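You operate a simulated robot arm through the tools that you are given. There is no shell and no other tool.

You run a simulated robot arm. Do the job below in one go: nothing can be reset, and whatever is moved stays where it is left.

JOB
Press the white module into the housing on the grey plate.
Fine: use the lever press: plate to MODULE, knob to FREE; at the end lever up, plate out.

It is judged by the outcome, as a careful person would: the job done as asked, and still so three seconds after it is handed in. It fails if anything else is knocked over, pushed out of place, dropped, spilled or broken.

ROBOT AND FRAMES
A 6-joint arm with a two-finger gripper, fixed in place. Base frame: the origin is on the floor under the middle of its stand, x ahead of it, y to its left, z up. Units: mm, degrees, N and s.
It reaches about 1572 mm from its shoulder. Its first joint turns from -166.0 to 166.0 degrees. Payload 2.45 kg.
The TCP is the grasp point between the finger pads, 20 mm short of the fingertips. In the tool frame z runs along the fingers and y along their closing line. The gripper opens to 140 mm; its body begins 168 mm behind the TCP.
Orientation is that of the tool frame in the base frame, as a unit quaternion [w, x, y, z]. With the fingers straight down and closing along the base's y, the tool's x points along the base's -x, its y along +y and its z along -z.

CONTROLS
- The arm moves only by the tool nudge_tool. Its argument "increments" is a list of rows, each a list of 3 entries, a list of its own where there are three numbers: the shift along the tool's x, y, z in mm, then the turn, a rotation vector about the tool's x, y, z in degrees, then the finger opening in mm, from 0 to 140. In form: [[[x, y, z], [rx, ry, rz], jaw], ...]. A call has 1 to 20 rows; each row is the pose to reach, as a shift and turn from the pose commanded when the call began, along the tool's axes at that moment. A row lasts 0.2 s, in which the tool goes at most 50 mm and 8.6 degrees; a call with a longer step from one row to the next is refused whole, and so is a gripper value outside its range. A pose out of reach is approached as far as the arm can. The call stops where the force on the tool passes 90 N (or 10 N more than at its start, if that is more) or the arm is blocked; 0.2 s more then pass. The fingers move at their own pace (about 45 mm/s each) and stop on an object; they squeeze with about 39 N. The grip force told is the motor's: it shows also when the fingers shut on nothing. Time passes only in rows, and 0.2 s behind the last, so rows that repeat a pose let the fingers close. It gives the time, the measured TCP pose, the force on the tool (base axes), the opening and the grip force at its end, in the units of the frame above (readings bear some noise), with the torque about the TCP (base axes, N m) and any sound that the robot's microphone picked up.
- Cameras (640 x 400 px; columns grow to the right, rows downward): "scene" is fixed at [49.5, 493.5, 1686.8]; the picture's right is [-0.26, -0.97, 0.00], its down [-0.45, 0.12, -0.88] and it looks along [0.85, -0.23, -0.47] (base axes); focal length 308 px, centre (320, 200). "wrist" rides on the gripper at [78, 11, -209] in the tool frame; the picture's right is [-0.14, 0.99, 0.00], its down [-0.92, -0.13, -0.37] and it looks along [-0.37, -0.05, 0.93] (tool axes); focal length 280 px, centre (320, 200). There is no depth. A picture from a camera that has moved, and an enlarged one, comes with that camera's place and axes in the base frame and with its lens. The place of the scene camera against the robot may be out by one fixed shift of up to 12 mm in any direction.
- get_image(camera): a new picture of that camera. It takes no simulated time.
- inspect(camera, box): a new picture of the part [left, top, right, bottom] of that camera's present view, enlarged. It takes no simulated time.
- sign_off(): hands the job in; it is judged then, once.

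Nothing tells you positions but the pictures and the camera data. Unless the task says otherwise, let go and move clear before handing in.

The tools are called after ">>>" as a command line: name --argument value ..., lists and objects as JSON in quotes. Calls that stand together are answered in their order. nudge_tool: Moves the arm, as the interface text tells. Its arguments: {"type":"object","properties":{"increments":{"type":"array","items":{"type":"array"}}},"required":["increments"]} The other tools are called the same way: get_image (camera) takes a picture; inspect (camera, box) takes an enlarged picture of a part of a camera's view; sign_off () hands the job in.

At the start:

```text
time: 0.0
tcp_pos: [626.5, 173.1, 1446.6]
tool_rot: [-0.001, 0.001, 1.0, 0.0]
wrist_force: [-0.8, -0.4, 0.4]
ft_torque: [0.01, 0.03, 0.01]
gripper_width: 140.1
grip_force: 0.0
```

scene: 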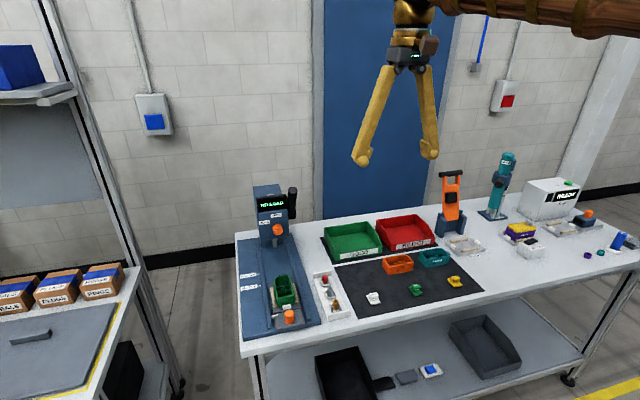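
wrist: 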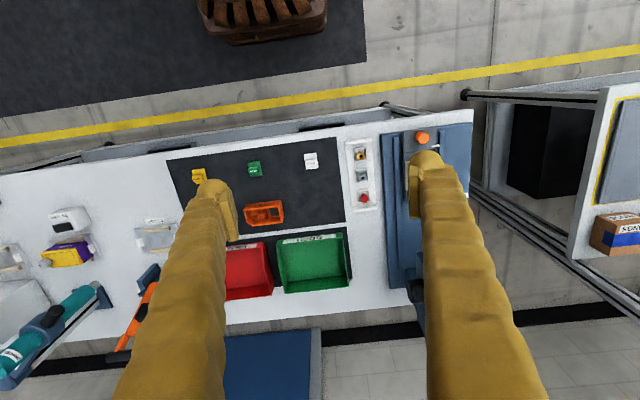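

I see a bench with a lever press at its left end, a dark mat with white, green and yellow modules, and bins. I'll look closer at the press and the modules first.

>>> inspect --camera "scene" --box '[230, 170, 350, 350]'

>>> inspect --camera "scene" --box '[310, 220, 490, 340]'

>>> inspect --camera "wrist" --box '[240, 100, 480, 250]'

>>> inspect --camera "scene" --box '[240, 180, 310, 240]'

```text
2.22 times, centred on (290, 260) of scene
camera zoom: at [49.5, 493.5, 1686.8], right [-0.26, -0.97, 0.0], down [-0.45, 0.12, -0.88], along [0.85, -0.23, -0.47], focal length 684 px, centre (387, 67)
```

zoom: 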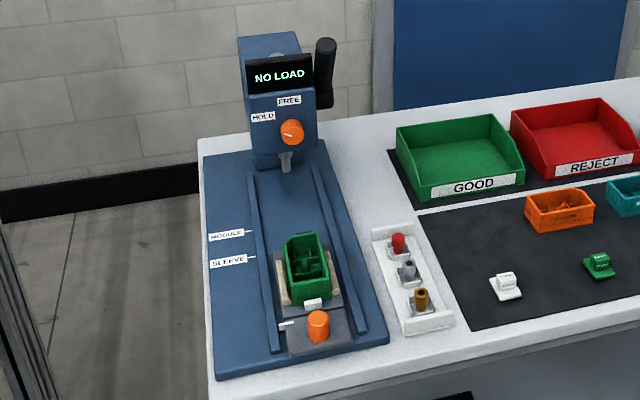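

```text
3.33 times, centred on (400, 280) of scene
camera zoom: at [49.5, 493.5, 1686.8], right [-0.26, -0.97, 0.0], down [-0.45, 0.12, -0.88], along [0.85, -0.23, -0.47], focal length 1027 px, centre (53, -67)
```

zoom: 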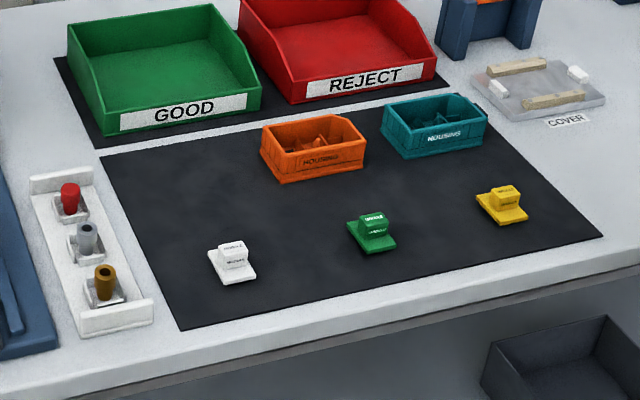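

```text
2.67 times, centred on (360, 175) of wrist
camera zoom: at [547.2, 183.6, 1654.0], right [0.14, 0.99, 0.0], down [0.92, -0.13, 0.37], along [0.37, -0.05, -0.93], focal length 748 px, centre (213, 267)
```

zoom: 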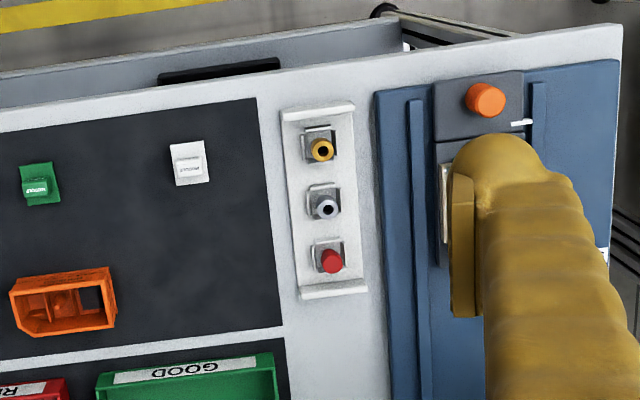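

```text
6.67 times, centred on (275, 210) of scene
camera zoom: at [49.5, 493.5, 1686.8], right [-0.26, -0.97, 0.0], down [-0.45, 0.12, -0.88], along [0.85, -0.23, -0.47], focal length 2054 px, centre (620, 133)
```

zoom: 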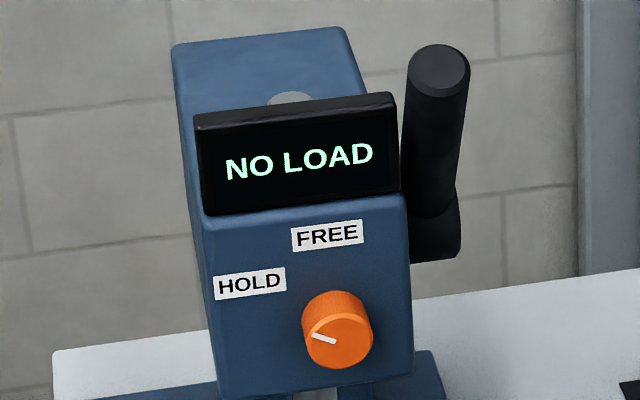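

The bench runs along base y with its top at z ≈ 900, and the press is near y ≈ 400 with its head around x ≈ 1050. The knob points at HOLD, and the white module is near (730, 130). I'll move the wrist camera above the press for a closer look.

>>> nudge_tool --increments '[[[3, 34, 28], [0, 0, 0], 140], [[6, 68, 56], [0, 0, 0], 140], [[9, 102, 84], [0, 0, 0], 140], [[12, 136, 112], [0, 0, 0], 140], [[15, 170, 140], [0, 0, 0], 140], [[18, 204, 168], [0, 0, 0], 140], [[22, 237, 197], [0, 0, 0], 140], [[22, 237, 197], [0, 0, 0], 140]]'

>>> get_image --camera "wrist"

```text
time: 1.8
tcp_pos: [605.6, 410.7, 1247.6]
tool_rot: [0.0, 0.0, 1.0, -0.001]
wrist_force: [0.3, 0.4, -0.1]
ft_torque: [0.01, 0.01, 0.05]
gripper_width: 140.2
grip_force: 0.1
```

```text
taken
camera wrist: at [525.9, 421.6, 1456.2], right [0.14, 0.99, 0.0], down [0.92, -0.13, 0.37], along [0.37, -0.05, -0.93], focal length 280 px, centre (320, 200)
```

wrist: 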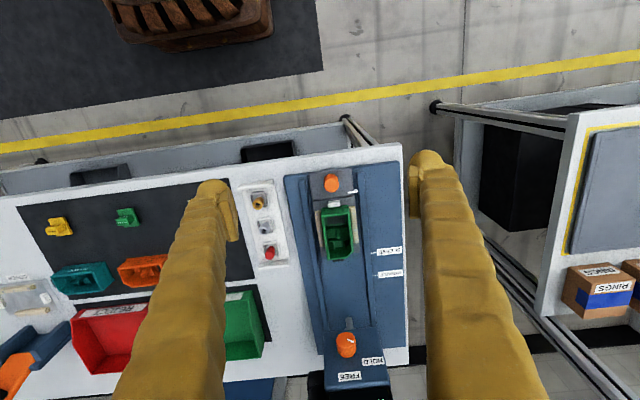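

>>> inspect --camera "wrist" --box '[270, 150, 430, 250]'

>>> inspect --camera "wrist" --box '[270, 230, 430, 400]'

>>> inspect --camera "wrist" --box '[300, 160, 380, 270]'

>>> inspect --camera "scene" --box '[260, 260, 350, 340]'

```text
4.00 times, centred on (350, 200) of wrist
camera zoom: at [525.9, 421.6, 1456.2], right [0.14, 0.99, 0.0], down [0.92, -0.13, 0.37], along [0.37, -0.05, -0.93], focal length 1122 px, centre (200, 200)
```

zoom: 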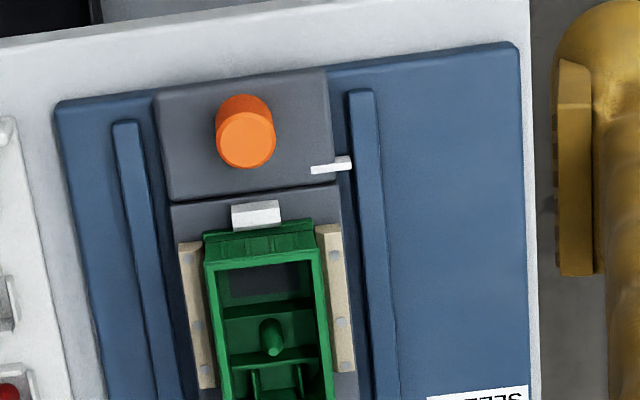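

```text
2.35 times, centred on (350, 315) of wrist
camera zoom: at [525.9, 421.6, 1456.2], right [0.14, 0.99, 0.0], down [0.92, -0.13, 0.37], along [0.37, -0.05, -0.93], focal length 660 px, centre (249, -71)
```

zoom: 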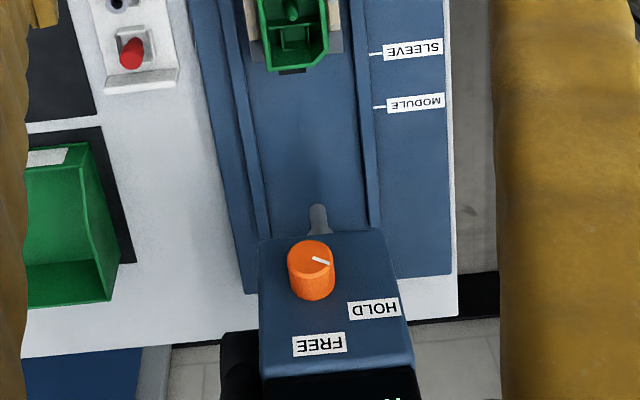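

```text
3.64 times, centred on (340, 215) of wrist
camera zoom: at [525.9, 421.6, 1456.2], right [0.14, 0.99, 0.0], down [0.92, -0.13, 0.37], along [0.37, -0.05, -0.93], focal length 1020 px, centre (247, 146)
```

zoom: 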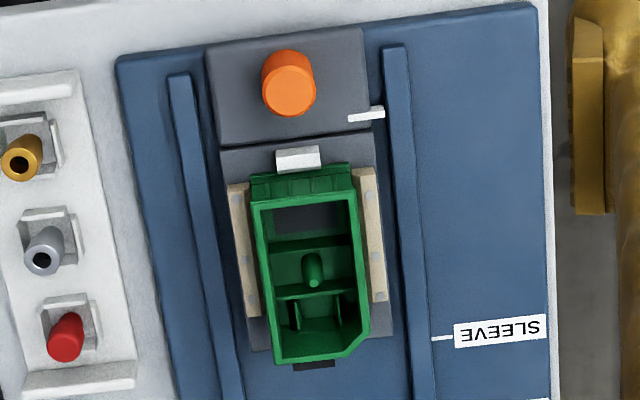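

```text
5.00 times, centred on (305, 300) of scene
camera zoom: at [49.5, 493.5, 1686.8], right [-0.26, -0.97, 0.0], down [-0.45, 0.12, -0.88], along [0.85, -0.23, -0.47], focal length 1540 px, centre (395, -300)
```

zoom: 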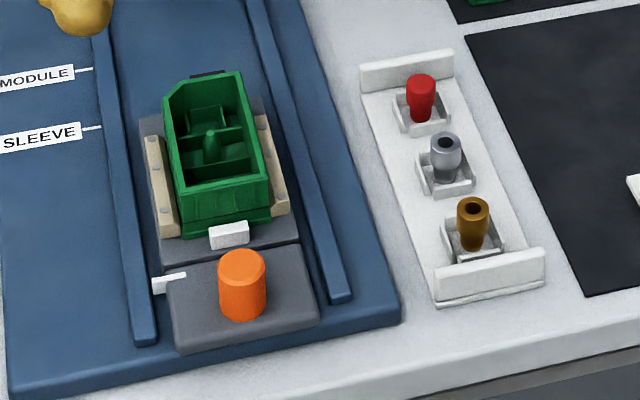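

The housing sits on the plate in its out position, with the MODULE line further in than SLEEVE. The press knob is around (882, 411, 1140). I'll go closer to see the inside of the housing.

>>> nudge_tool --increments '[[[-29, -2, 33], [0, 0, 0], 140], [[-58, -4, 66], [0, 0, 0], 140], [[-87, -6, 99], [0, 0, 0], 140], [[-116, -8, 132], [0, 0, 0], 140], [[-144, -10, 167], [0, 0, 0], 140], [[-144, -10, 167], [0, 0, 0], 140]]'

>>> get_image --camera "wrist"

>>> inspect --camera "wrist" --box '[250, 100, 410, 200]'

>>> inspect --camera "wrist" --box '[240, 180, 400, 400]'

```text
time: 3.2
tcp_pos: [748.1, 402.1, 1082.7]
tool_rot: [-0.001, 0.0, 1.0, 0.0]
wrist_force: [-0.7, -0.8, -0.2]
ft_torque: [0.01, -0.01, -0.01]
gripper_width: 139.9
grip_force: 0.1
```

```text
taken
camera wrist: at [669.1, 412.1, 1290.1], right [0.14, 0.99, 0.0], down [0.92, -0.13, 0.37], along [0.37, -0.05, -0.93], focal length 280 px, centre (320, 200)
```

wrist: 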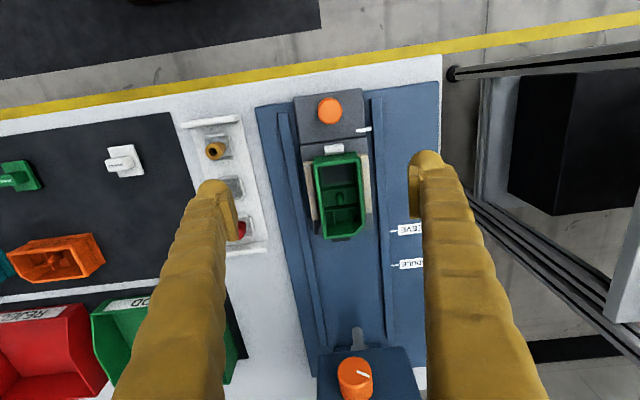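

```text
4.00 times, centred on (330, 150) of wrist
camera zoom: at [669.1, 412.1, 1290.1], right [0.14, 0.99, 0.0], down [0.92, -0.13, 0.37], along [0.37, -0.05, -0.93], focal length 1122 px, centre (280, 400)
```

zoom: 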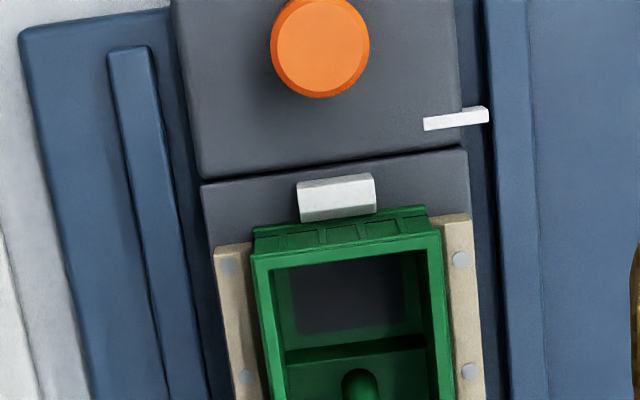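

```text
1.82 times, centred on (320, 290) of wrist
camera zoom: at [669.1, 412.1, 1290.1], right [0.14, 0.99, 0.0], down [0.92, -0.13, 0.37], along [0.37, -0.05, -0.93], focal length 510 px, centre (320, 36)
```

zoom: 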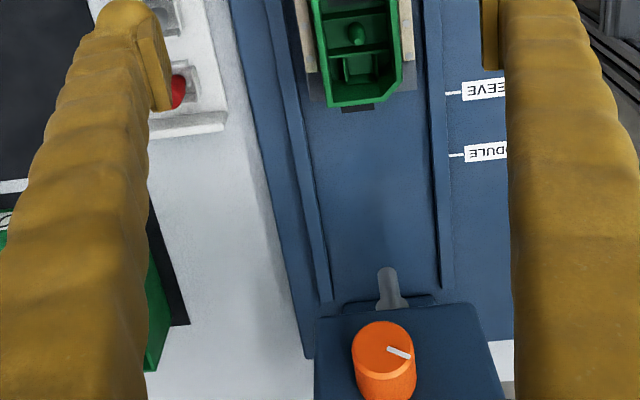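

Plate knob top is at about (697, 420, 959), its pointer at about (726, 459, 934), and the press centreline is y ≈ 420. The module pocket is the housing compartment nearest the knob. Next I'll look at the white module from above.

>>> nudge_tool --increments '[[[2, -45, 2], [0, 0, 0], 140], [[4, -90, 4], [0, 0, 0], 140], [[6, -135, 8], [0, 0, 0], 140], [[8, -180, 12], [0, 0, 0], 140], [[10, -225, 16], [0, 0, 0], 140], [[12, -268, 20], [0, 0, 0], 140], [[12, -268, 20], [0, 0, 0], 140]]'

>>> get_image --camera "wrist"

>>> inspect --camera "wrist" --box '[280, 130, 360, 190]'

```text
time: 4.8
tcp_pos: [735.1, 131.8, 1062.4]
tool_rot: [0.0, 0.0, 1.0, 0.0]
wrist_force: [0.2, -1.3, 0.4]
ft_torque: [-0.02, 0.01, 0.03]
gripper_width: 140.0
grip_force: 0.1
```

```text
taken
camera wrist: at [656.0, 142.2, 1269.5], right [0.14, 0.99, 0.0], down [0.92, -0.13, 0.37], along [0.36, -0.05, -0.93], focal length 280 px, centre (320, 200)
```

wrist: 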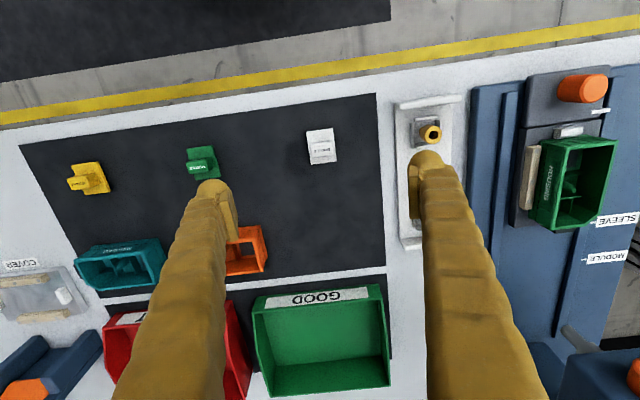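

```text
6.67 times, centred on (320, 160) of wrist
camera zoom: at [656.0, 142.2, 1269.5], right [0.14, 0.99, 0.0], down [0.92, -0.13, 0.37], along [0.36, -0.05, -0.93], focal length 1869 px, centre (320, 467)
```

zoom: 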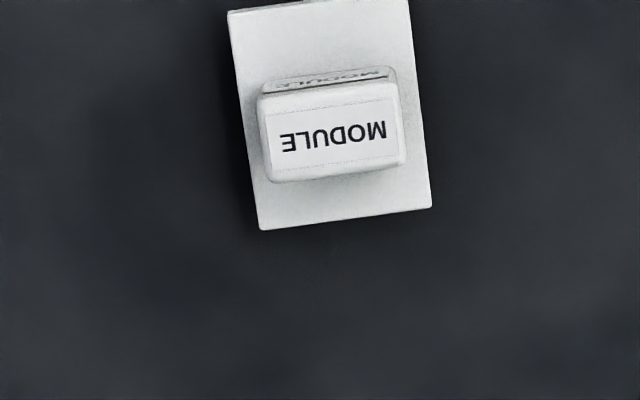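

The module is a rectangular base plate with a raised block on it. I'll look at all of it, and at the other modules and the housing pocket for comparison.

>>> inspect --camera "wrist" --box '[296, 121, 346, 171]'

>>> inspect --camera "scene" --box '[360, 285, 390, 310]'

>>> inspect --camera "scene" --box '[265, 265, 310, 310]'

>>> inspect --camera "wrist" --box '[60, 130, 230, 230]'

```text
8.00 times, centred on (321, 146) of wrist
camera zoom: at [656.0, 142.2, 1269.5], right [0.14, 0.99, 0.0], down [0.92, -0.13, 0.37], along [0.36, -0.05, -0.93], focal length 2243 px, centre (312, 632)
```

zoom: 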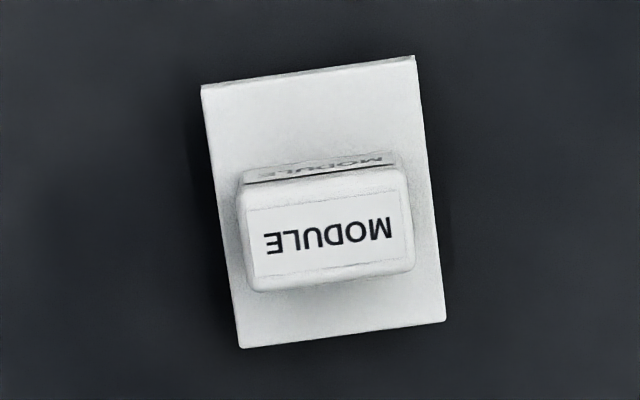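

```text
16.00 times, centred on (375, 298) of scene
camera zoom: at [49.5, 493.5, 1686.8], right [-0.26, -0.97, 0.0], down [-0.45, 0.12, -0.88], along [0.85, -0.23, -0.47], focal length 4928 px, centre (-560, -1360)
```

zoom: 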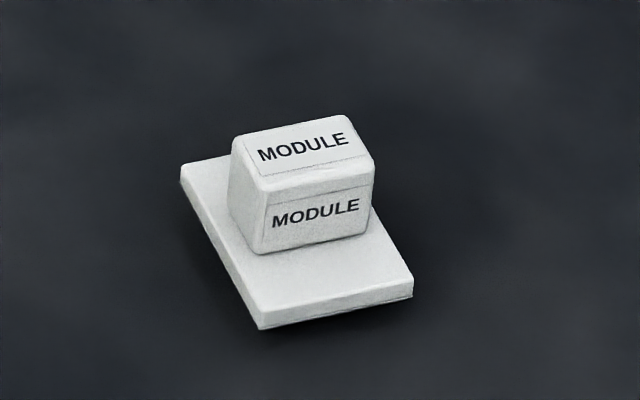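

```text
8.89 times, centred on (288, 288) of scene
camera zoom: at [49.5, 493.5, 1686.8], right [-0.26, -0.97, 0.0], down [-0.45, 0.12, -0.88], along [0.85, -0.23, -0.47], focal length 2738 px, centre (609, -578)
```

zoom: 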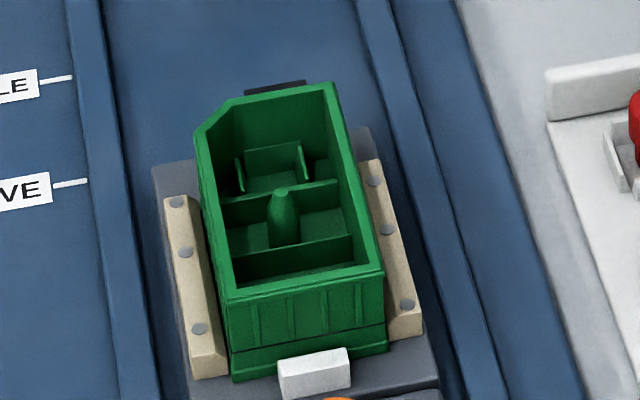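

```text
3.76 times, centred on (145, 180) of wrist
camera zoom: at [656.0, 142.2, 1269.5], right [0.14, 0.99, 0.0], down [0.92, -0.13, 0.37], along [0.36, -0.05, -0.93], focal length 1056 px, centre (979, 275)
```

zoom: 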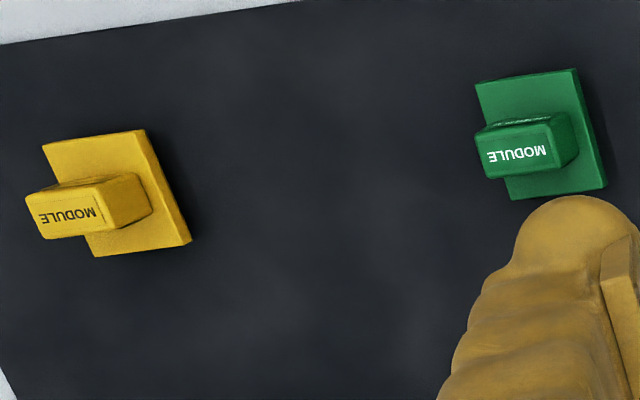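

The module base is about 42 mm (x) × 33 mm (y), centred at about (726, 134.5). The housing interior is about 43.6 mm wide in y, so the module has to turn 90° to fit. Next I'll check the finger shape to see how deep I can grip.

>>> inspect --camera "scene" --box '[310, 140, 450, 310]'

>>> inspect --camera "wrist" --box '[160, 120, 500, 300]'

```text
2.35 times, centred on (380, 225) of scene
camera zoom: at [49.5, 493.5, 1686.8], right [-0.26, -0.97, 0.0], down [-0.45, 0.12, -0.88], along [0.85, -0.23, -0.47], focal length 725 px, centre (179, 141)
```

zoom: 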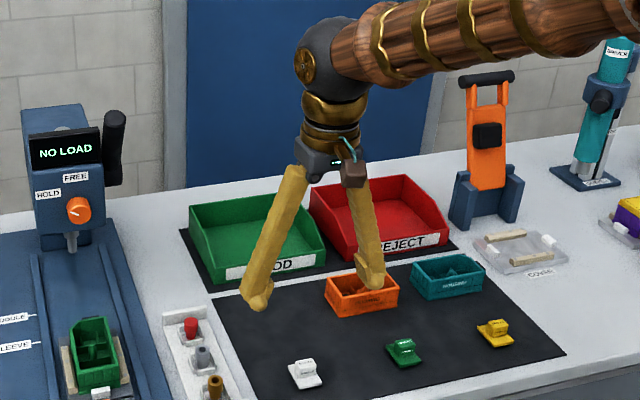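

```text
1.88 times, centred on (330, 210) of wrist
camera zoom: at [656.0, 142.2, 1269.5], right [0.14, 0.99, 0.0], down [0.92, -0.13, 0.37], along [0.36, -0.05, -0.93], focal length 528 px, centre (301, 181)
```

zoom: 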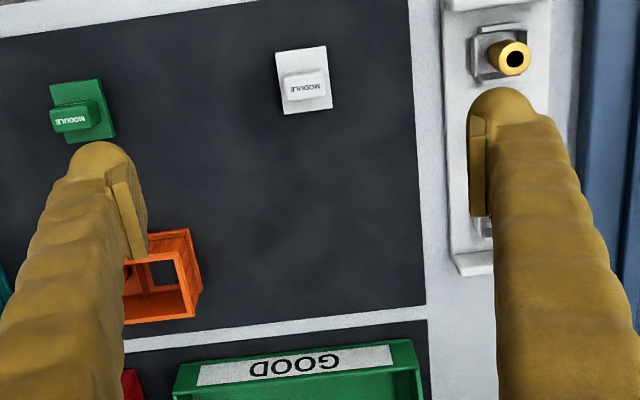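

The fingers are thick, so I can only grip the top of the block and must stay above the housing rim. I'll raise the camera directly over the housing to see into the pocket.

>>> nudge_tool --increments '[[[-5, 10, -45], [0, 0, 0], 140], [[-15, 35, -88], [0, 0, 0], 140], [[-28, 65, -125], [0, 0, 0], 140], [[-42, 100, -158], [0, 0, 0], 140], [[-57, 137, -188], [0, 0, 0], 140], [[-72, 174, -215], [0, 0, 0], 140], [[-87, 210, -242], [0, 0, 0], 140], [[-102, 245, -268], [0, 0, 0], 140], [[-116, 277, -288], [0, 0, 0], 140], [[-116, 277, -288], [0, 0, 0], 140]]'

>>> get_image --camera "wrist"

>>> inspect --camera "wrist" --box '[280, 60, 370, 130]'

>>> inspect --camera "wrist" --box '[290, 60, 350, 110]'

```text
refused: row 2 steps farther than a row can; nothing moved
```

```text
taken
camera wrist: at [656.0, 142.2, 1269.5], right [0.14, 0.99, 0.0], down [0.92, -0.13, 0.37], along [0.36, -0.05, -0.93], focal length 280 px, centre (320, 200)
```

wrist: 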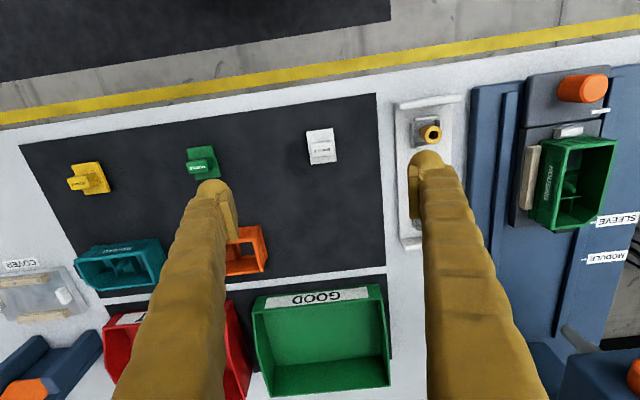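

```text
5.71 times, centred on (325, 95) of wrist
camera zoom: at [656.0, 142.2, 1269.5], right [0.14, 0.99, 0.0], down [0.92, -0.13, 0.37], along [0.36, -0.05, -0.93], focal length 1602 px, centre (291, 800)
```

zoom: 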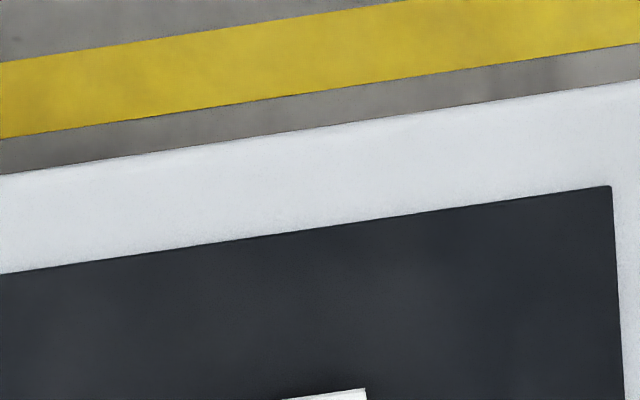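

```text
8.00 times, centred on (320, 85) of wrist
camera zoom: at [656.0, 142.2, 1269.5], right [0.14, 0.99, 0.0], down [0.92, -0.13, 0.37], along [0.36, -0.05, -0.93], focal length 2243 px, centre (320, 1120)
```

zoom: 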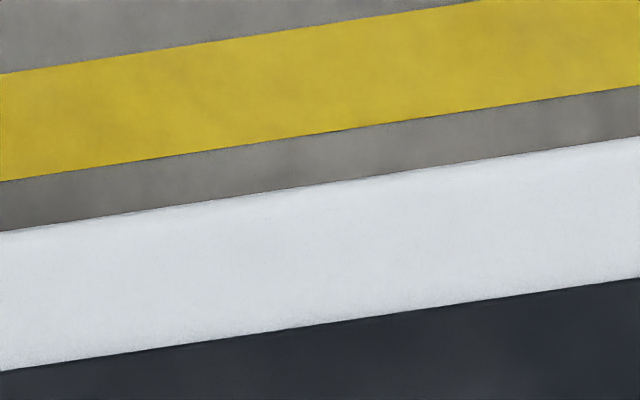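

The move was refused because one row stepped too far. I'll send the same move to a point over the press again in even steps.

>>> nudge_tool --increments '[[[-13, 31, -32], [0, 0, 0], 140], [[-26, 62, -64], [0, 0, 0], 140], [[-39, 92, -96], [0, 0, 0], 140], [[-52, 123, -128], [0, 0, 0], 140], [[-65, 154, -160], [0, 0, 0], 140], [[-78, 185, -192], [0, 0, 0], 140], [[-91, 216, -224], [0, 0, 0], 140], [[-104, 247, -256], [0, 0, 0], 140], [[-116, 277, -288], [0, 0, 0], 140], [[-116, 277, -288], [0, 0, 0], 140]]'

>>> get_image --camera "wrist"

>>> inspect --camera "wrist" --box '[280, 60, 370, 130]'

>>> inspect --camera "wrist" --box '[300, 65, 350, 105]'

```text
time: 7.0
tcp_pos: [850.0, 408.2, 1352.6]
tool_rot: [0.001, 0.0, 1.0, 0.001]
wrist_force: [0.9, 0.1, -0.2]
ft_torque: [-0.01, 0.01, -0.02]
gripper_width: 140.1
grip_force: 0.0
```

```text
taken
camera wrist: at [772.2, 419.2, 1560.7], right [0.14, 0.99, 0.0], down [0.92, -0.13, 0.37], along [0.36, -0.05, -0.93], focal length 280 px, centre (320, 200)
```

wrist: 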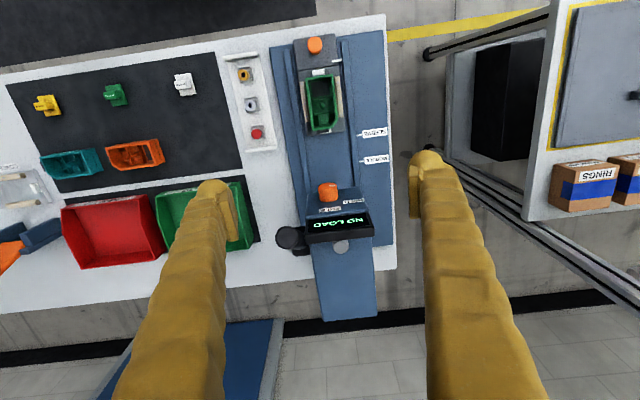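

```text
5.71 times, centred on (325, 95) of wrist
camera zoom: at [772.2, 419.2, 1560.7], right [0.14, 0.99, 0.0], down [0.92, -0.13, 0.37], along [0.36, -0.05, -0.93], focal length 1602 px, centre (291, 800)
```

zoom: 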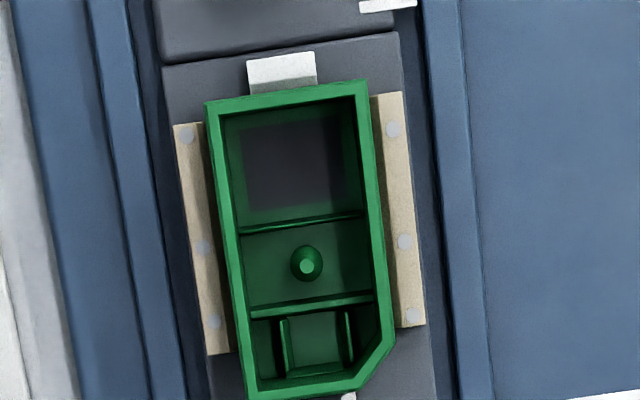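

```text
10.00 times, centred on (325, 85) of wrist
camera zoom: at [772.2, 419.2, 1560.7], right [0.14, 0.99, 0.0], down [0.92, -0.13, 0.37], along [0.36, -0.05, -0.93], focal length 2804 px, centre (270, 1350)
```

zoom: 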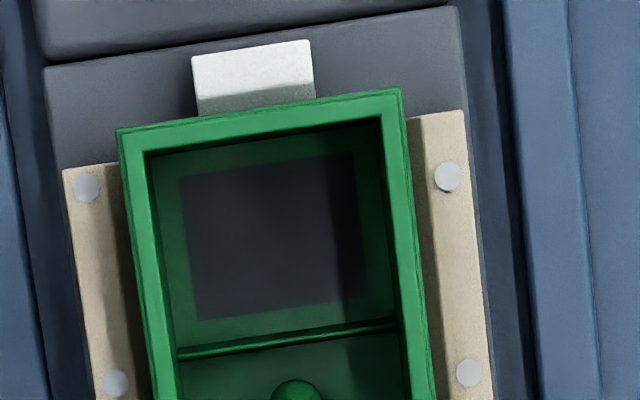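

The pocket shows clearly: its centre is about (776, 419.5), about 37 × 45.7 mm at the top, with a ledge around a floor hole at z ≈ 929 and the rim at z ≈ 970. Now I'll check the fingertip shape, and the press head.

>>> inspect --camera "scene" --box '[220, 60, 340, 180]'

>>> inspect --camera "wrist" --box '[400, 140, 480, 230]'

>>> inspect --camera "wrist" --box '[270, 170, 400, 270]'

>>> inspect --camera "wrist" --box '[340, 110, 400, 170]'

```text
3.33 times, centred on (280, 120) of scene
camera zoom: at [49.5, 493.5, 1686.8], right [-0.26, -0.97, 0.0], down [-0.45, 0.12, -0.88], along [0.85, -0.23, -0.47], focal length 1027 px, centre (453, 467)
```

zoom: 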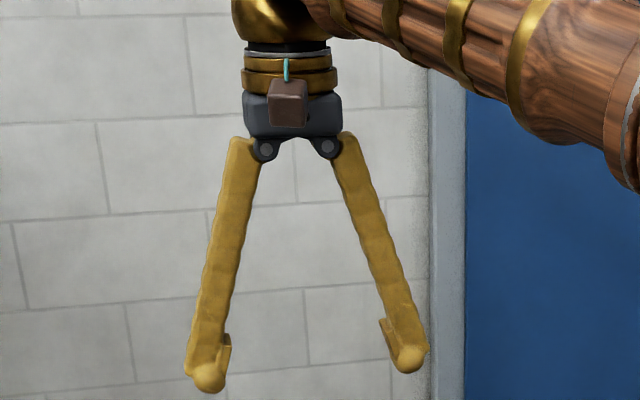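

```text
4.44 times, centred on (440, 185) of wrist
camera zoom: at [772.2, 419.2, 1560.7], right [0.14, 0.99, 0.0], down [0.92, -0.13, 0.37], along [0.36, -0.05, -0.93], focal length 1246 px, centre (-213, 267)
```

zoom: 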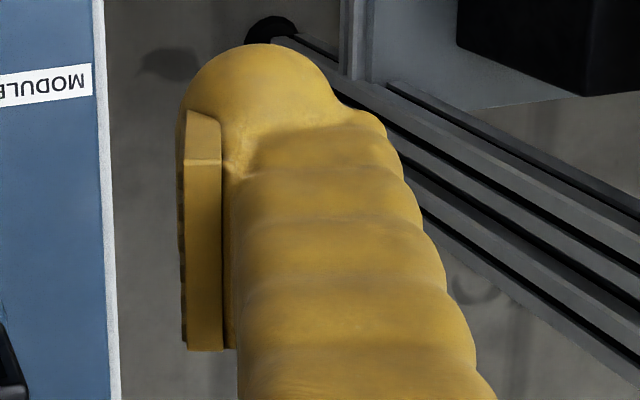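

```text
4.00 times, centred on (335, 220) of wrist
camera zoom: at [772.2, 419.2, 1560.7], right [0.14, 0.99, 0.0], down [0.92, -0.13, 0.37], along [0.36, -0.05, -0.93], focal length 1122 px, centre (260, 120)
```

zoom: 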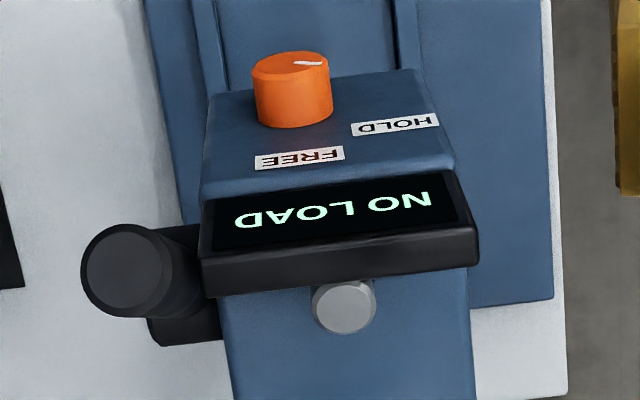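

```text
6.67 times, centred on (370, 140) of wrist
camera zoom: at [772.2, 419.2, 1560.7], right [0.14, 0.99, 0.0], down [0.92, -0.13, 0.37], along [0.36, -0.05, -0.93], focal length 1869 px, centre (-13, 600)
```

zoom: 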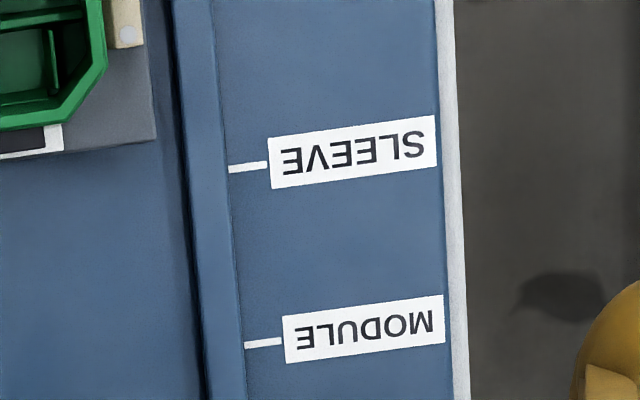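

The front face of the press is vertical at x ≈ 957. The knob axis is horizontal, with its front at about (935, 410, 1096), pointing at HOLD with FREE straight up. I'll turn the tool to point forward (+x), which also gives me a frontal view of the press and lever.

>>> nudge_tool --increments '[[[8, -7, 18], [0, -8, 0], 140], [[16, -14, 36], [0, -16, 0], 140], [[24, -21, 54], [0, -24, 0], 140], [[32, -28, 72], [0, -32, 0], 140], [[40, -35, 90], [0, -40, 0], 140], [[48, -42, 108], [0, -48, 0], 140], [[56, -49, 126], [0, -56, 0], 140], [[64, -56, 144], [0, -64, 0], 140], [[72, -63, 162], [0, -72, 0], 140], [[80, -70, 180], [0, -80, 0], 140], [[88, -76, 195], [0, -85, 0], 140], [[90, -80, 200], [0, -90, 0], 140], [[90, -80, 200], [0, -90, 0], 140]]'

>>> get_image --camera "wrist"

>>> get_image --camera "scene"

```text
time: 9.8
tcp_pos: [761.6, 330.0, 1151.5]
tool_rot: [0.708, 0.0, 0.706, 0.001]
wrist_force: [0.3, -0.3, -0.1]
ft_torque: [0.0, -0.02, 0.03]
gripper_width: 139.8
grip_force: 0.1
```

```text
taken
camera wrist: at [551.7, 340.8, 1070.7], right [0.0, 0.99, 0.14], down [-0.37, -0.13, 0.92], along [0.93, -0.05, 0.37], focal length 280 px, centre (320, 200)
```

wrist: 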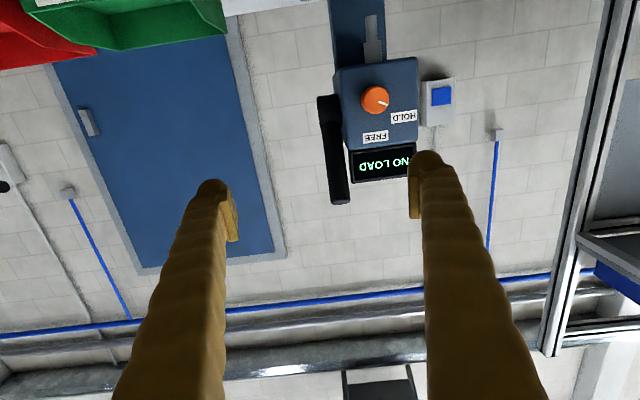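

```text
taken
```

scene: 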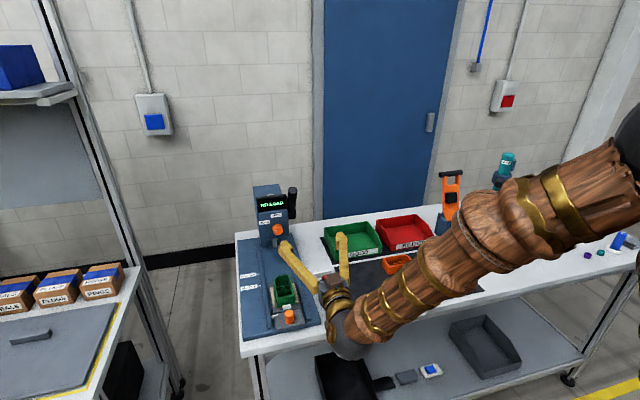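

The press is in the frontal view now (upside down in this picture). I'll zoom in on the knob, labels and lever.

>>> inspect --camera "wrist" --box '[310, 40, 430, 220]'

>>> inspect --camera "wrist" --box '[335, 60, 425, 150]'

>>> inspect --camera "wrist" --box '[330, 0, 420, 90]'

```text
2.22 times, centred on (370, 130) of wrist
camera zoom: at [551.7, 340.8, 1070.7], right [0.0, 0.99, 0.14], down [-0.37, -0.13, 0.92], along [0.93, -0.05, 0.37], focal length 623 px, centre (209, 356)
```

zoom: 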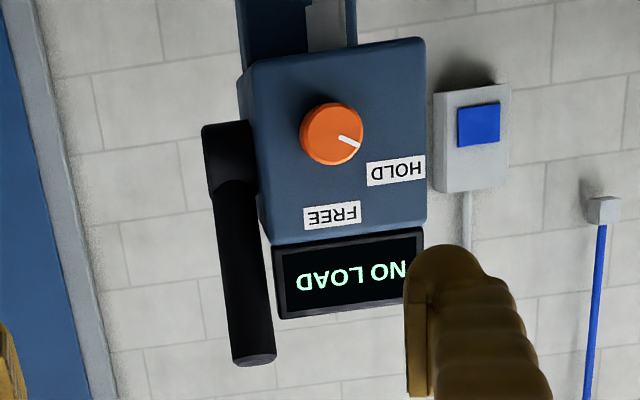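

```text
4.44 times, centred on (380, 105) of wrist
camera zoom: at [551.7, 340.8, 1070.7], right [0.0, 0.99, 0.14], down [-0.37, -0.13, 0.92], along [0.93, -0.05, 0.37], focal length 1246 px, centre (53, 622)
```

zoom: 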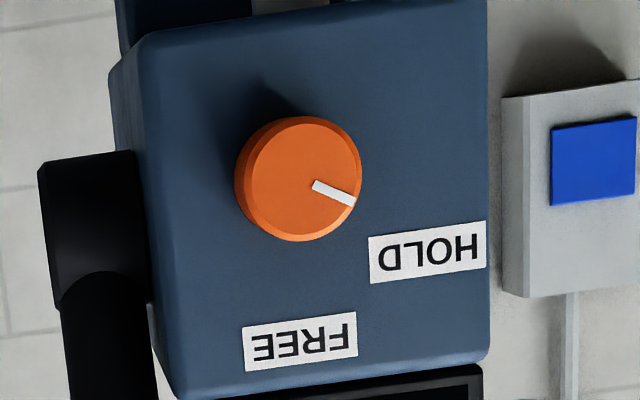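

```text
4.44 times, centred on (375, 45) of wrist
camera zoom: at [551.7, 340.8, 1070.7], right [0.0, 0.99, 0.14], down [-0.37, -0.13, 0.92], along [0.93, -0.05, 0.37], focal length 1246 px, centre (76, 889)
```

zoom: 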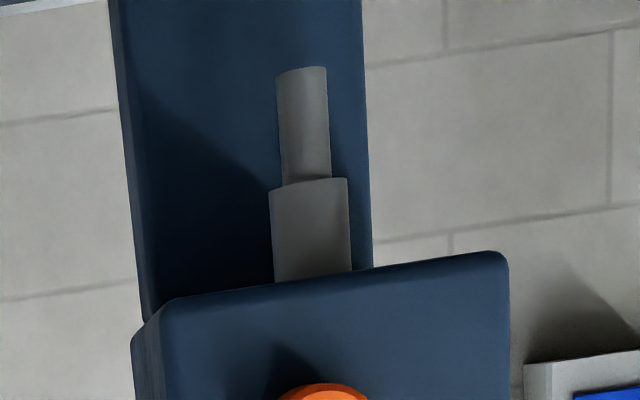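

The knob front is confirmed at about (935, 410.4, 1096.6). Its pointer is 60° from vertical at HOLD and FREE is straight up, so it needs +60° about the forward axis. I'll line the gripper up in front of the knob, rolled −30° with the jaws at 75 mm.

>>> nudge_tool --increments '[[[11, 16, 22], [0, 0, -6], 125], [[22, 32, 44], [0, 0, -12], 110], [[33, 48, 66], [0, 0, -18], 95], [[44, 64, 88], [0, 0, -24], 80], [[55, 80.5, 108], [0, 0, -30], 75], [[55, 80.5, 108], [0, 0, -30], 75], [[55, 80.5, 108], [0, 0, -30], 75]]'

>>> get_image --camera "wrist"

>>> get_image --camera "scene"

```text
time: 11.4
tcp_pos: [871.3, 409.0, 1094.8]
tool_rot: [0.683, -0.183, 0.683, -0.183]
wrist_force: [-0.3, -0.2, 0.3]
ft_torque: [0.01, 0.0, -0.01]
gripper_width: 75.0
grip_force: 0.0
```

```text
taken
camera wrist: at [661.1, 379.0, 1020.5], right [0.0, 0.93, -0.38], down [-0.37, 0.35, 0.86], along [0.93, 0.14, 0.34], focal length 280 px, centre (320, 200)
```

wrist: 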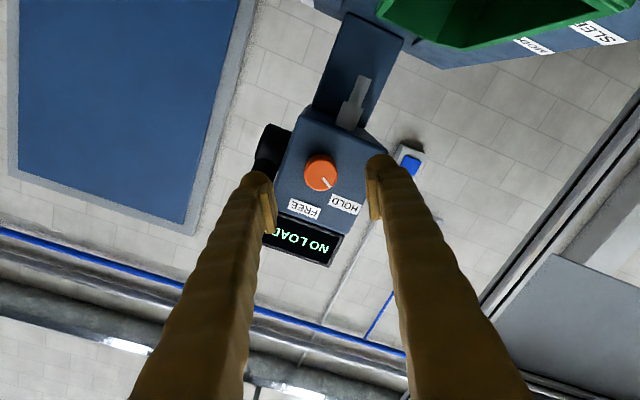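

```text
taken
```

scene: 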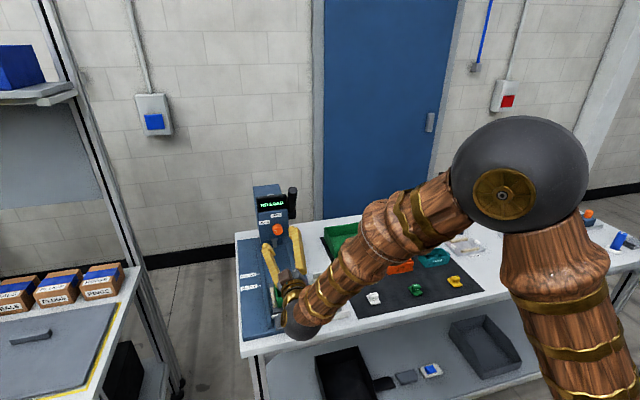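

The knob is centred between the fingers. I'll move forward along the tool axis so the pads straddle it.

>>> nudge_tool --increments '[[[0, 0, 20], [0, 0, 0], 75], [[0, 0, 40], [0, 0, 0], 75], [[0, 0, 56], [0, 0, 0], 75], [[0, 0, 56], [0, 0, 0], 75]]'

>>> get_image --camera "wrist"

>>> inspect --camera "scene" --box '[230, 180, 340, 340]'

```text
time: 12.4
tcp_pos: [926.6, 408.7, 1094.9]
tool_rot: [0.683, -0.183, 0.683, -0.182]
wrist_force: [0.2, -0.6, -0.5]
ft_torque: [-0.01, 0.0, -0.01]
gripper_width: 75.0
grip_force: 0.1
```

```text
taken
camera wrist: at [717.2, 379.4, 1020.1], right [0.0, 0.93, -0.38], down [-0.37, 0.35, 0.86], along [0.93, 0.14, 0.34], focal length 280 px, centre (320, 200)
```

wrist: 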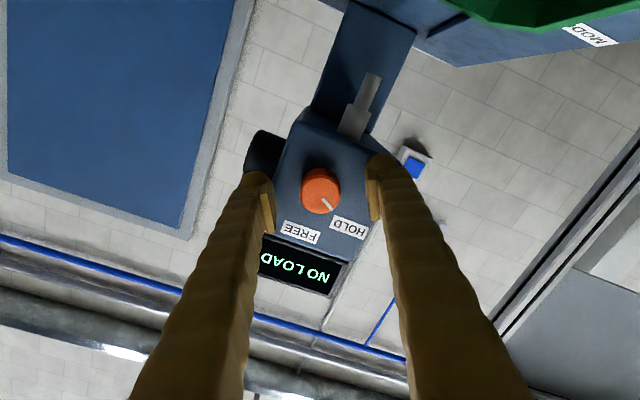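

```text
2.50 times, centred on (285, 260) of scene
camera zoom: at [49.5, 493.5, 1686.8], right [-0.26, -0.97, 0.0], down [-0.45, 0.12, -0.88], along [0.85, -0.23, -0.47], focal length 770 px, centre (408, 50)
```

zoom: 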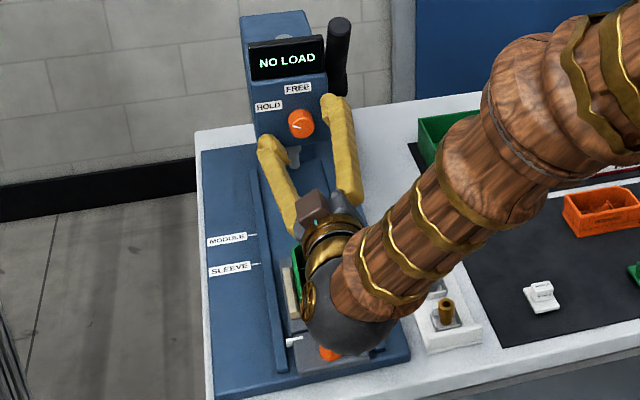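

The fingers straddle the knob. I'll close on it, then check the opening and grip force.

>>> nudge_tool --increments '[[[0, 0, 3], [0, 0, 0], 75], [[0, 0, 3], [0, 0, 0], 50], [[0, 0, 3], [0, 0, 0], 20], [[0, 0, 3], [0, 0, 0], 20], [[0, 0, 3], [0, 0, 0], 20]]'

```text
time: 13.6
tcp_pos: [929.1, 408.5, 1094.7]
tool_rot: [0.683, -0.183, 0.683, -0.184]
wrist_force: [-0.3, -4.1, 0.7]
ft_torque: [0.0, 0.0, -0.03]
gripper_width: 32.9
grip_force: 34.7
```

The knob is gripped at 32.9 mm. I'll turn it +60° about the tool axis toward FREE.

>>> nudge_tool --increments '[[[0, 0, 0], [0, 0, 7.5], 20], [[0, 0, 0], [0, 0, 15], 20], [[0, 0, 0], [0, 0, 22.5], 20], [[0, 0, 0], [0, 0, 30], 20], [[0, 0, 0], [0, 0, 37.5], 20], [[0, 0, 0], [0, 0, 45], 20], [[0, 0, 0], [0, 0, 52.5], 20], [[0, 0, 0], [0, 0, 60], 20], [[0, 0, 0], [0, 0, 60], 20]]'

>>> inspect --camera "wrist" --box '[240, 110, 400, 310]'

>>> inspect --camera "scene" --box '[240, 180, 310, 250]'

```text
time: 15.2
tcp_pos: [933.5, 412.4, 1107.5]
tool_rot: [0.689, 0.123, 0.709, 0.088]
wrist_force: [-20.0, -28.0, -2.1]
ft_torque: [-0.2, -0.11, -0.18]
gripper_width: 41.6
grip_force: 15.9
out of reach, approached as far as the arm can: row 6, 7
stopped in row 7: the force on the tool passed its limit at 164 N (the readings are from after the stop); the commanded pose is now the measured one
```

```text
2.00 times, centred on (320, 210) of wrist
camera zoom: at [723.1, 454.8, 1041.0], right [0.05, 0.9, 0.42], down [-0.36, -0.38, 0.85], along [0.93, -0.2, 0.3], focal length 561 px, centre (320, 180)
```

zoom: 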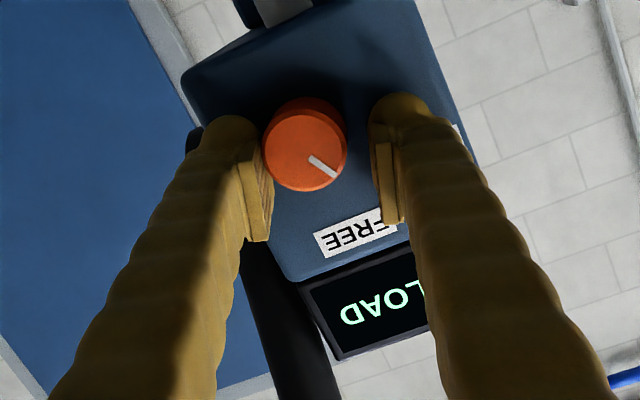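

```text
5.71 times, centred on (275, 215) of scene
camera zoom: at [49.5, 493.5, 1686.8], right [-0.26, -0.97, 0.0], down [-0.45, 0.12, -0.88], along [0.85, -0.23, -0.47], focal length 1760 px, centre (577, 114)
```

zoom: 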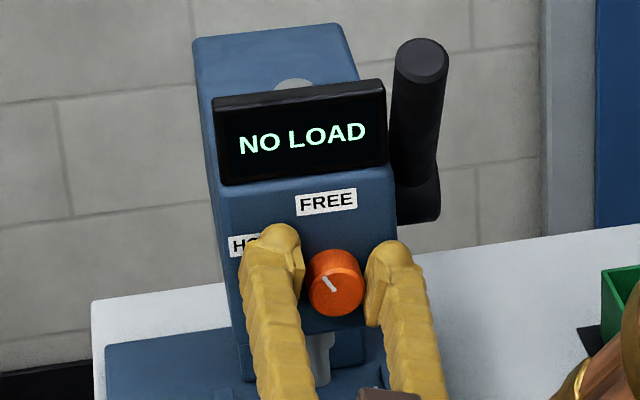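

The arm reached a joint limit near roll +15° and the knob slipped after about 32° of turn. Its pointer is now about 28° from FREE. I'll open the jaws, back off a little, and look again.

>>> nudge_tool --increments '[[[0, 0, 0], [0, 0, 0], 75], [[0, 0, 0], [0, 0, 0], 75], [[0, 0, 0], [0, 0, 0], 75], [[3, -2, -15], [0, 0, -3], 75], [[5, -3, -40], [0, 0, -6], 75], [[5, -3, -40], [0, 0, -6], 75]]'

>>> get_image --camera "wrist"

>>> inspect --camera "scene" --box '[240, 180, 310, 250]'

```text
time: 16.6
tcp_pos: [893.1, 414.8, 1102.2]
tool_rot: [0.692, 0.084, 0.714, 0.054]
wrist_force: [0.8, -0.1, 0.1]
ft_torque: [-0.01, -0.03, 0.02]
gripper_width: 75.2
grip_force: 0.1
```

```text
taken
camera wrist: at [682.3, 449.2, 1033.5], right [0.05, 0.94, 0.33], down [-0.35, -0.29, 0.89], along [0.94, -0.16, 0.32], focal length 280 px, centre (320, 200)
```

wrist: 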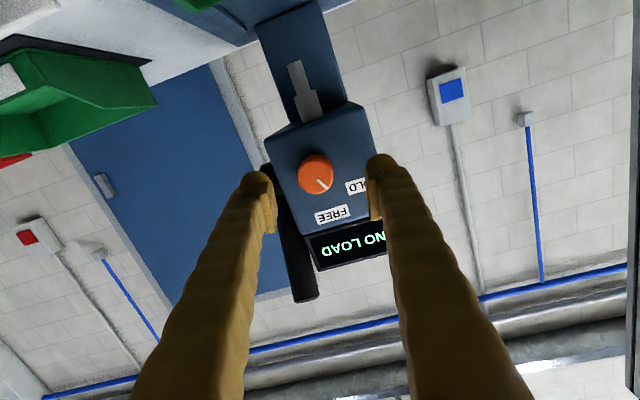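

```text
5.71 times, centred on (275, 215) of scene
camera zoom: at [49.5, 493.5, 1686.8], right [-0.26, -0.97, 0.0], down [-0.45, 0.12, -0.88], along [0.85, -0.23, -0.47], focal length 1760 px, centre (577, 114)
```

zoom: 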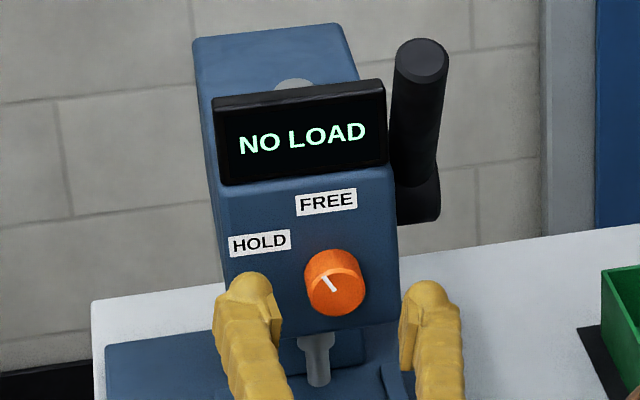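

The press didn't move and the knob sits midway. I'll re-grip from roll −35° so the rest of the turn stays inside the arm's range.

>>> nudge_tool --increments '[[[0.8, -0.9, 0], [-0.3, -0.4, -7.7], 75], [[1.6, -1.8, 0], [-0.6, -0.8, -15.4], 75], [[2.4, -2.7, 0], [-0.9, -1.2, -23.2], 75], [[3.2, -3.6, 0], [-1.2, -1.6, -31], 75], [[4, -4.6, 0], [-1.5, -2.1, -38.7], 75], [[4.8, -5.5, 0], [-1.84, -2.51, -46.4], 75], [[4.8, -5.5, 0], [-1.84, -2.51, -46.4], 75]]'

>>> get_image --camera "wrist"

```text
time: 18.2
tcp_pos: [893.0, 410.7, 1098.0]
tool_rot: [0.674, -0.213, 0.674, -0.213]
wrist_force: [-1.0, -0.4, 0.2]
ft_torque: [-0.01, -0.02, 0.0]
gripper_width: 75.0
grip_force: 0.1
```

```text
taken
camera wrist: at [683.5, 374.9, 1025.1], right [0.0, 0.89, -0.46], down [-0.37, 0.43, 0.83], along [0.93, 0.17, 0.33], focal length 280 px, centre (320, 200)
```

wrist: 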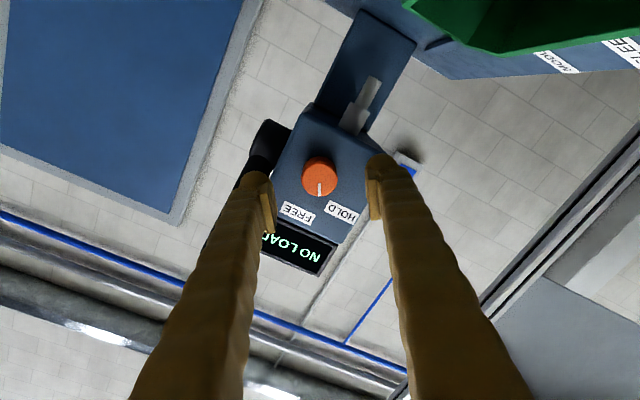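

The gripper is aligned again. I'll advance, close on the knob, and turn +28° in small steps.

>>> nudge_tool --increments '[[[0, 0, 18], [0, 0, 0], 75], [[0, 0, 36], [0, 0, 0], 75], [[0, 0, 36], [0, 0, 0], 50], [[0, 0, 36], [0, 0, 0], 20], [[0, 0, 36], [0, 0, 0], 20], [[0, 0, 36], [0, 0, 0], 20]]'

>>> nudge_tool --increments '[[[0, 0, 0], [0, 0, 4], 20], [[0, 0, 0], [0, 0, 8], 20], [[0, 0, 0], [0, 0, 12], 20], [[0, 0, 0], [0, 0, 16], 20], [[0, 0, 0], [0, 0, 20], 20], [[0, 0, 0], [0, 0, 24], 20], [[0, 0, 0], [0, 0, 28], 20], [[0, 0, 0], [0, 0, 28], 20]]'

>>> inspect --camera "wrist" --box '[240, 110, 400, 310]'

>>> inspect --camera "scene" --box '[240, 180, 310, 250]'

```text
time: 19.6
tcp_pos: [930.3, 410.7, 1097.8]
tool_rot: [0.674, -0.214, 0.674, -0.214]
wrist_force: [2.0, 0.6, -0.3]
ft_torque: [-0.01, -0.01, -0.02]
gripper_width: 32.5
grip_force: 34.5
```

```text
time: 21.4
tcp_pos: [929.8, 409.9, 1096.0]
tool_rot: [0.706, -0.043, 0.706, -0.045]
wrist_force: [29.9, -4.8, 0.3]
ft_torque: [0.01, -0.06, 0.0]
gripper_width: 32.1
grip_force: 45.3
```

```text
2.00 times, centred on (320, 210) of wrist
camera zoom: at [719.5, 411.5, 1016.4], right [0.0, 1.0, 0.01], down [-0.37, -0.01, 0.93], along [0.93, -0.01, 0.37], focal length 561 px, centre (320, 180)
```

zoom: 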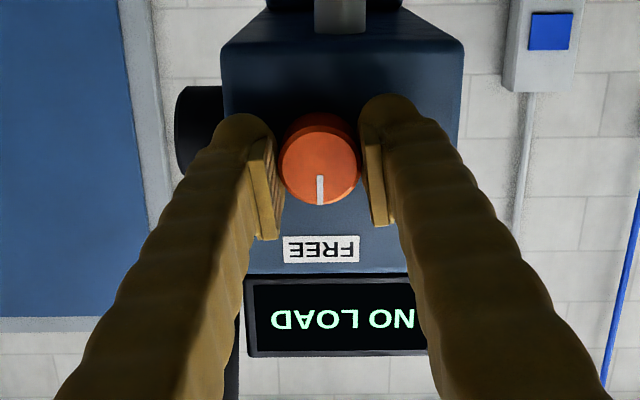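

```text
5.71 times, centred on (275, 215) of scene
camera zoom: at [49.5, 493.5, 1686.8], right [-0.26, -0.97, 0.0], down [-0.45, 0.12, -0.88], along [0.85, -0.23, -0.47], focal length 1760 px, centre (577, 114)
```

zoom: 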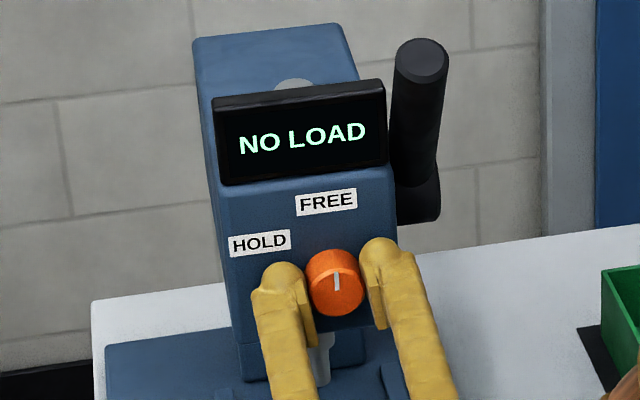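

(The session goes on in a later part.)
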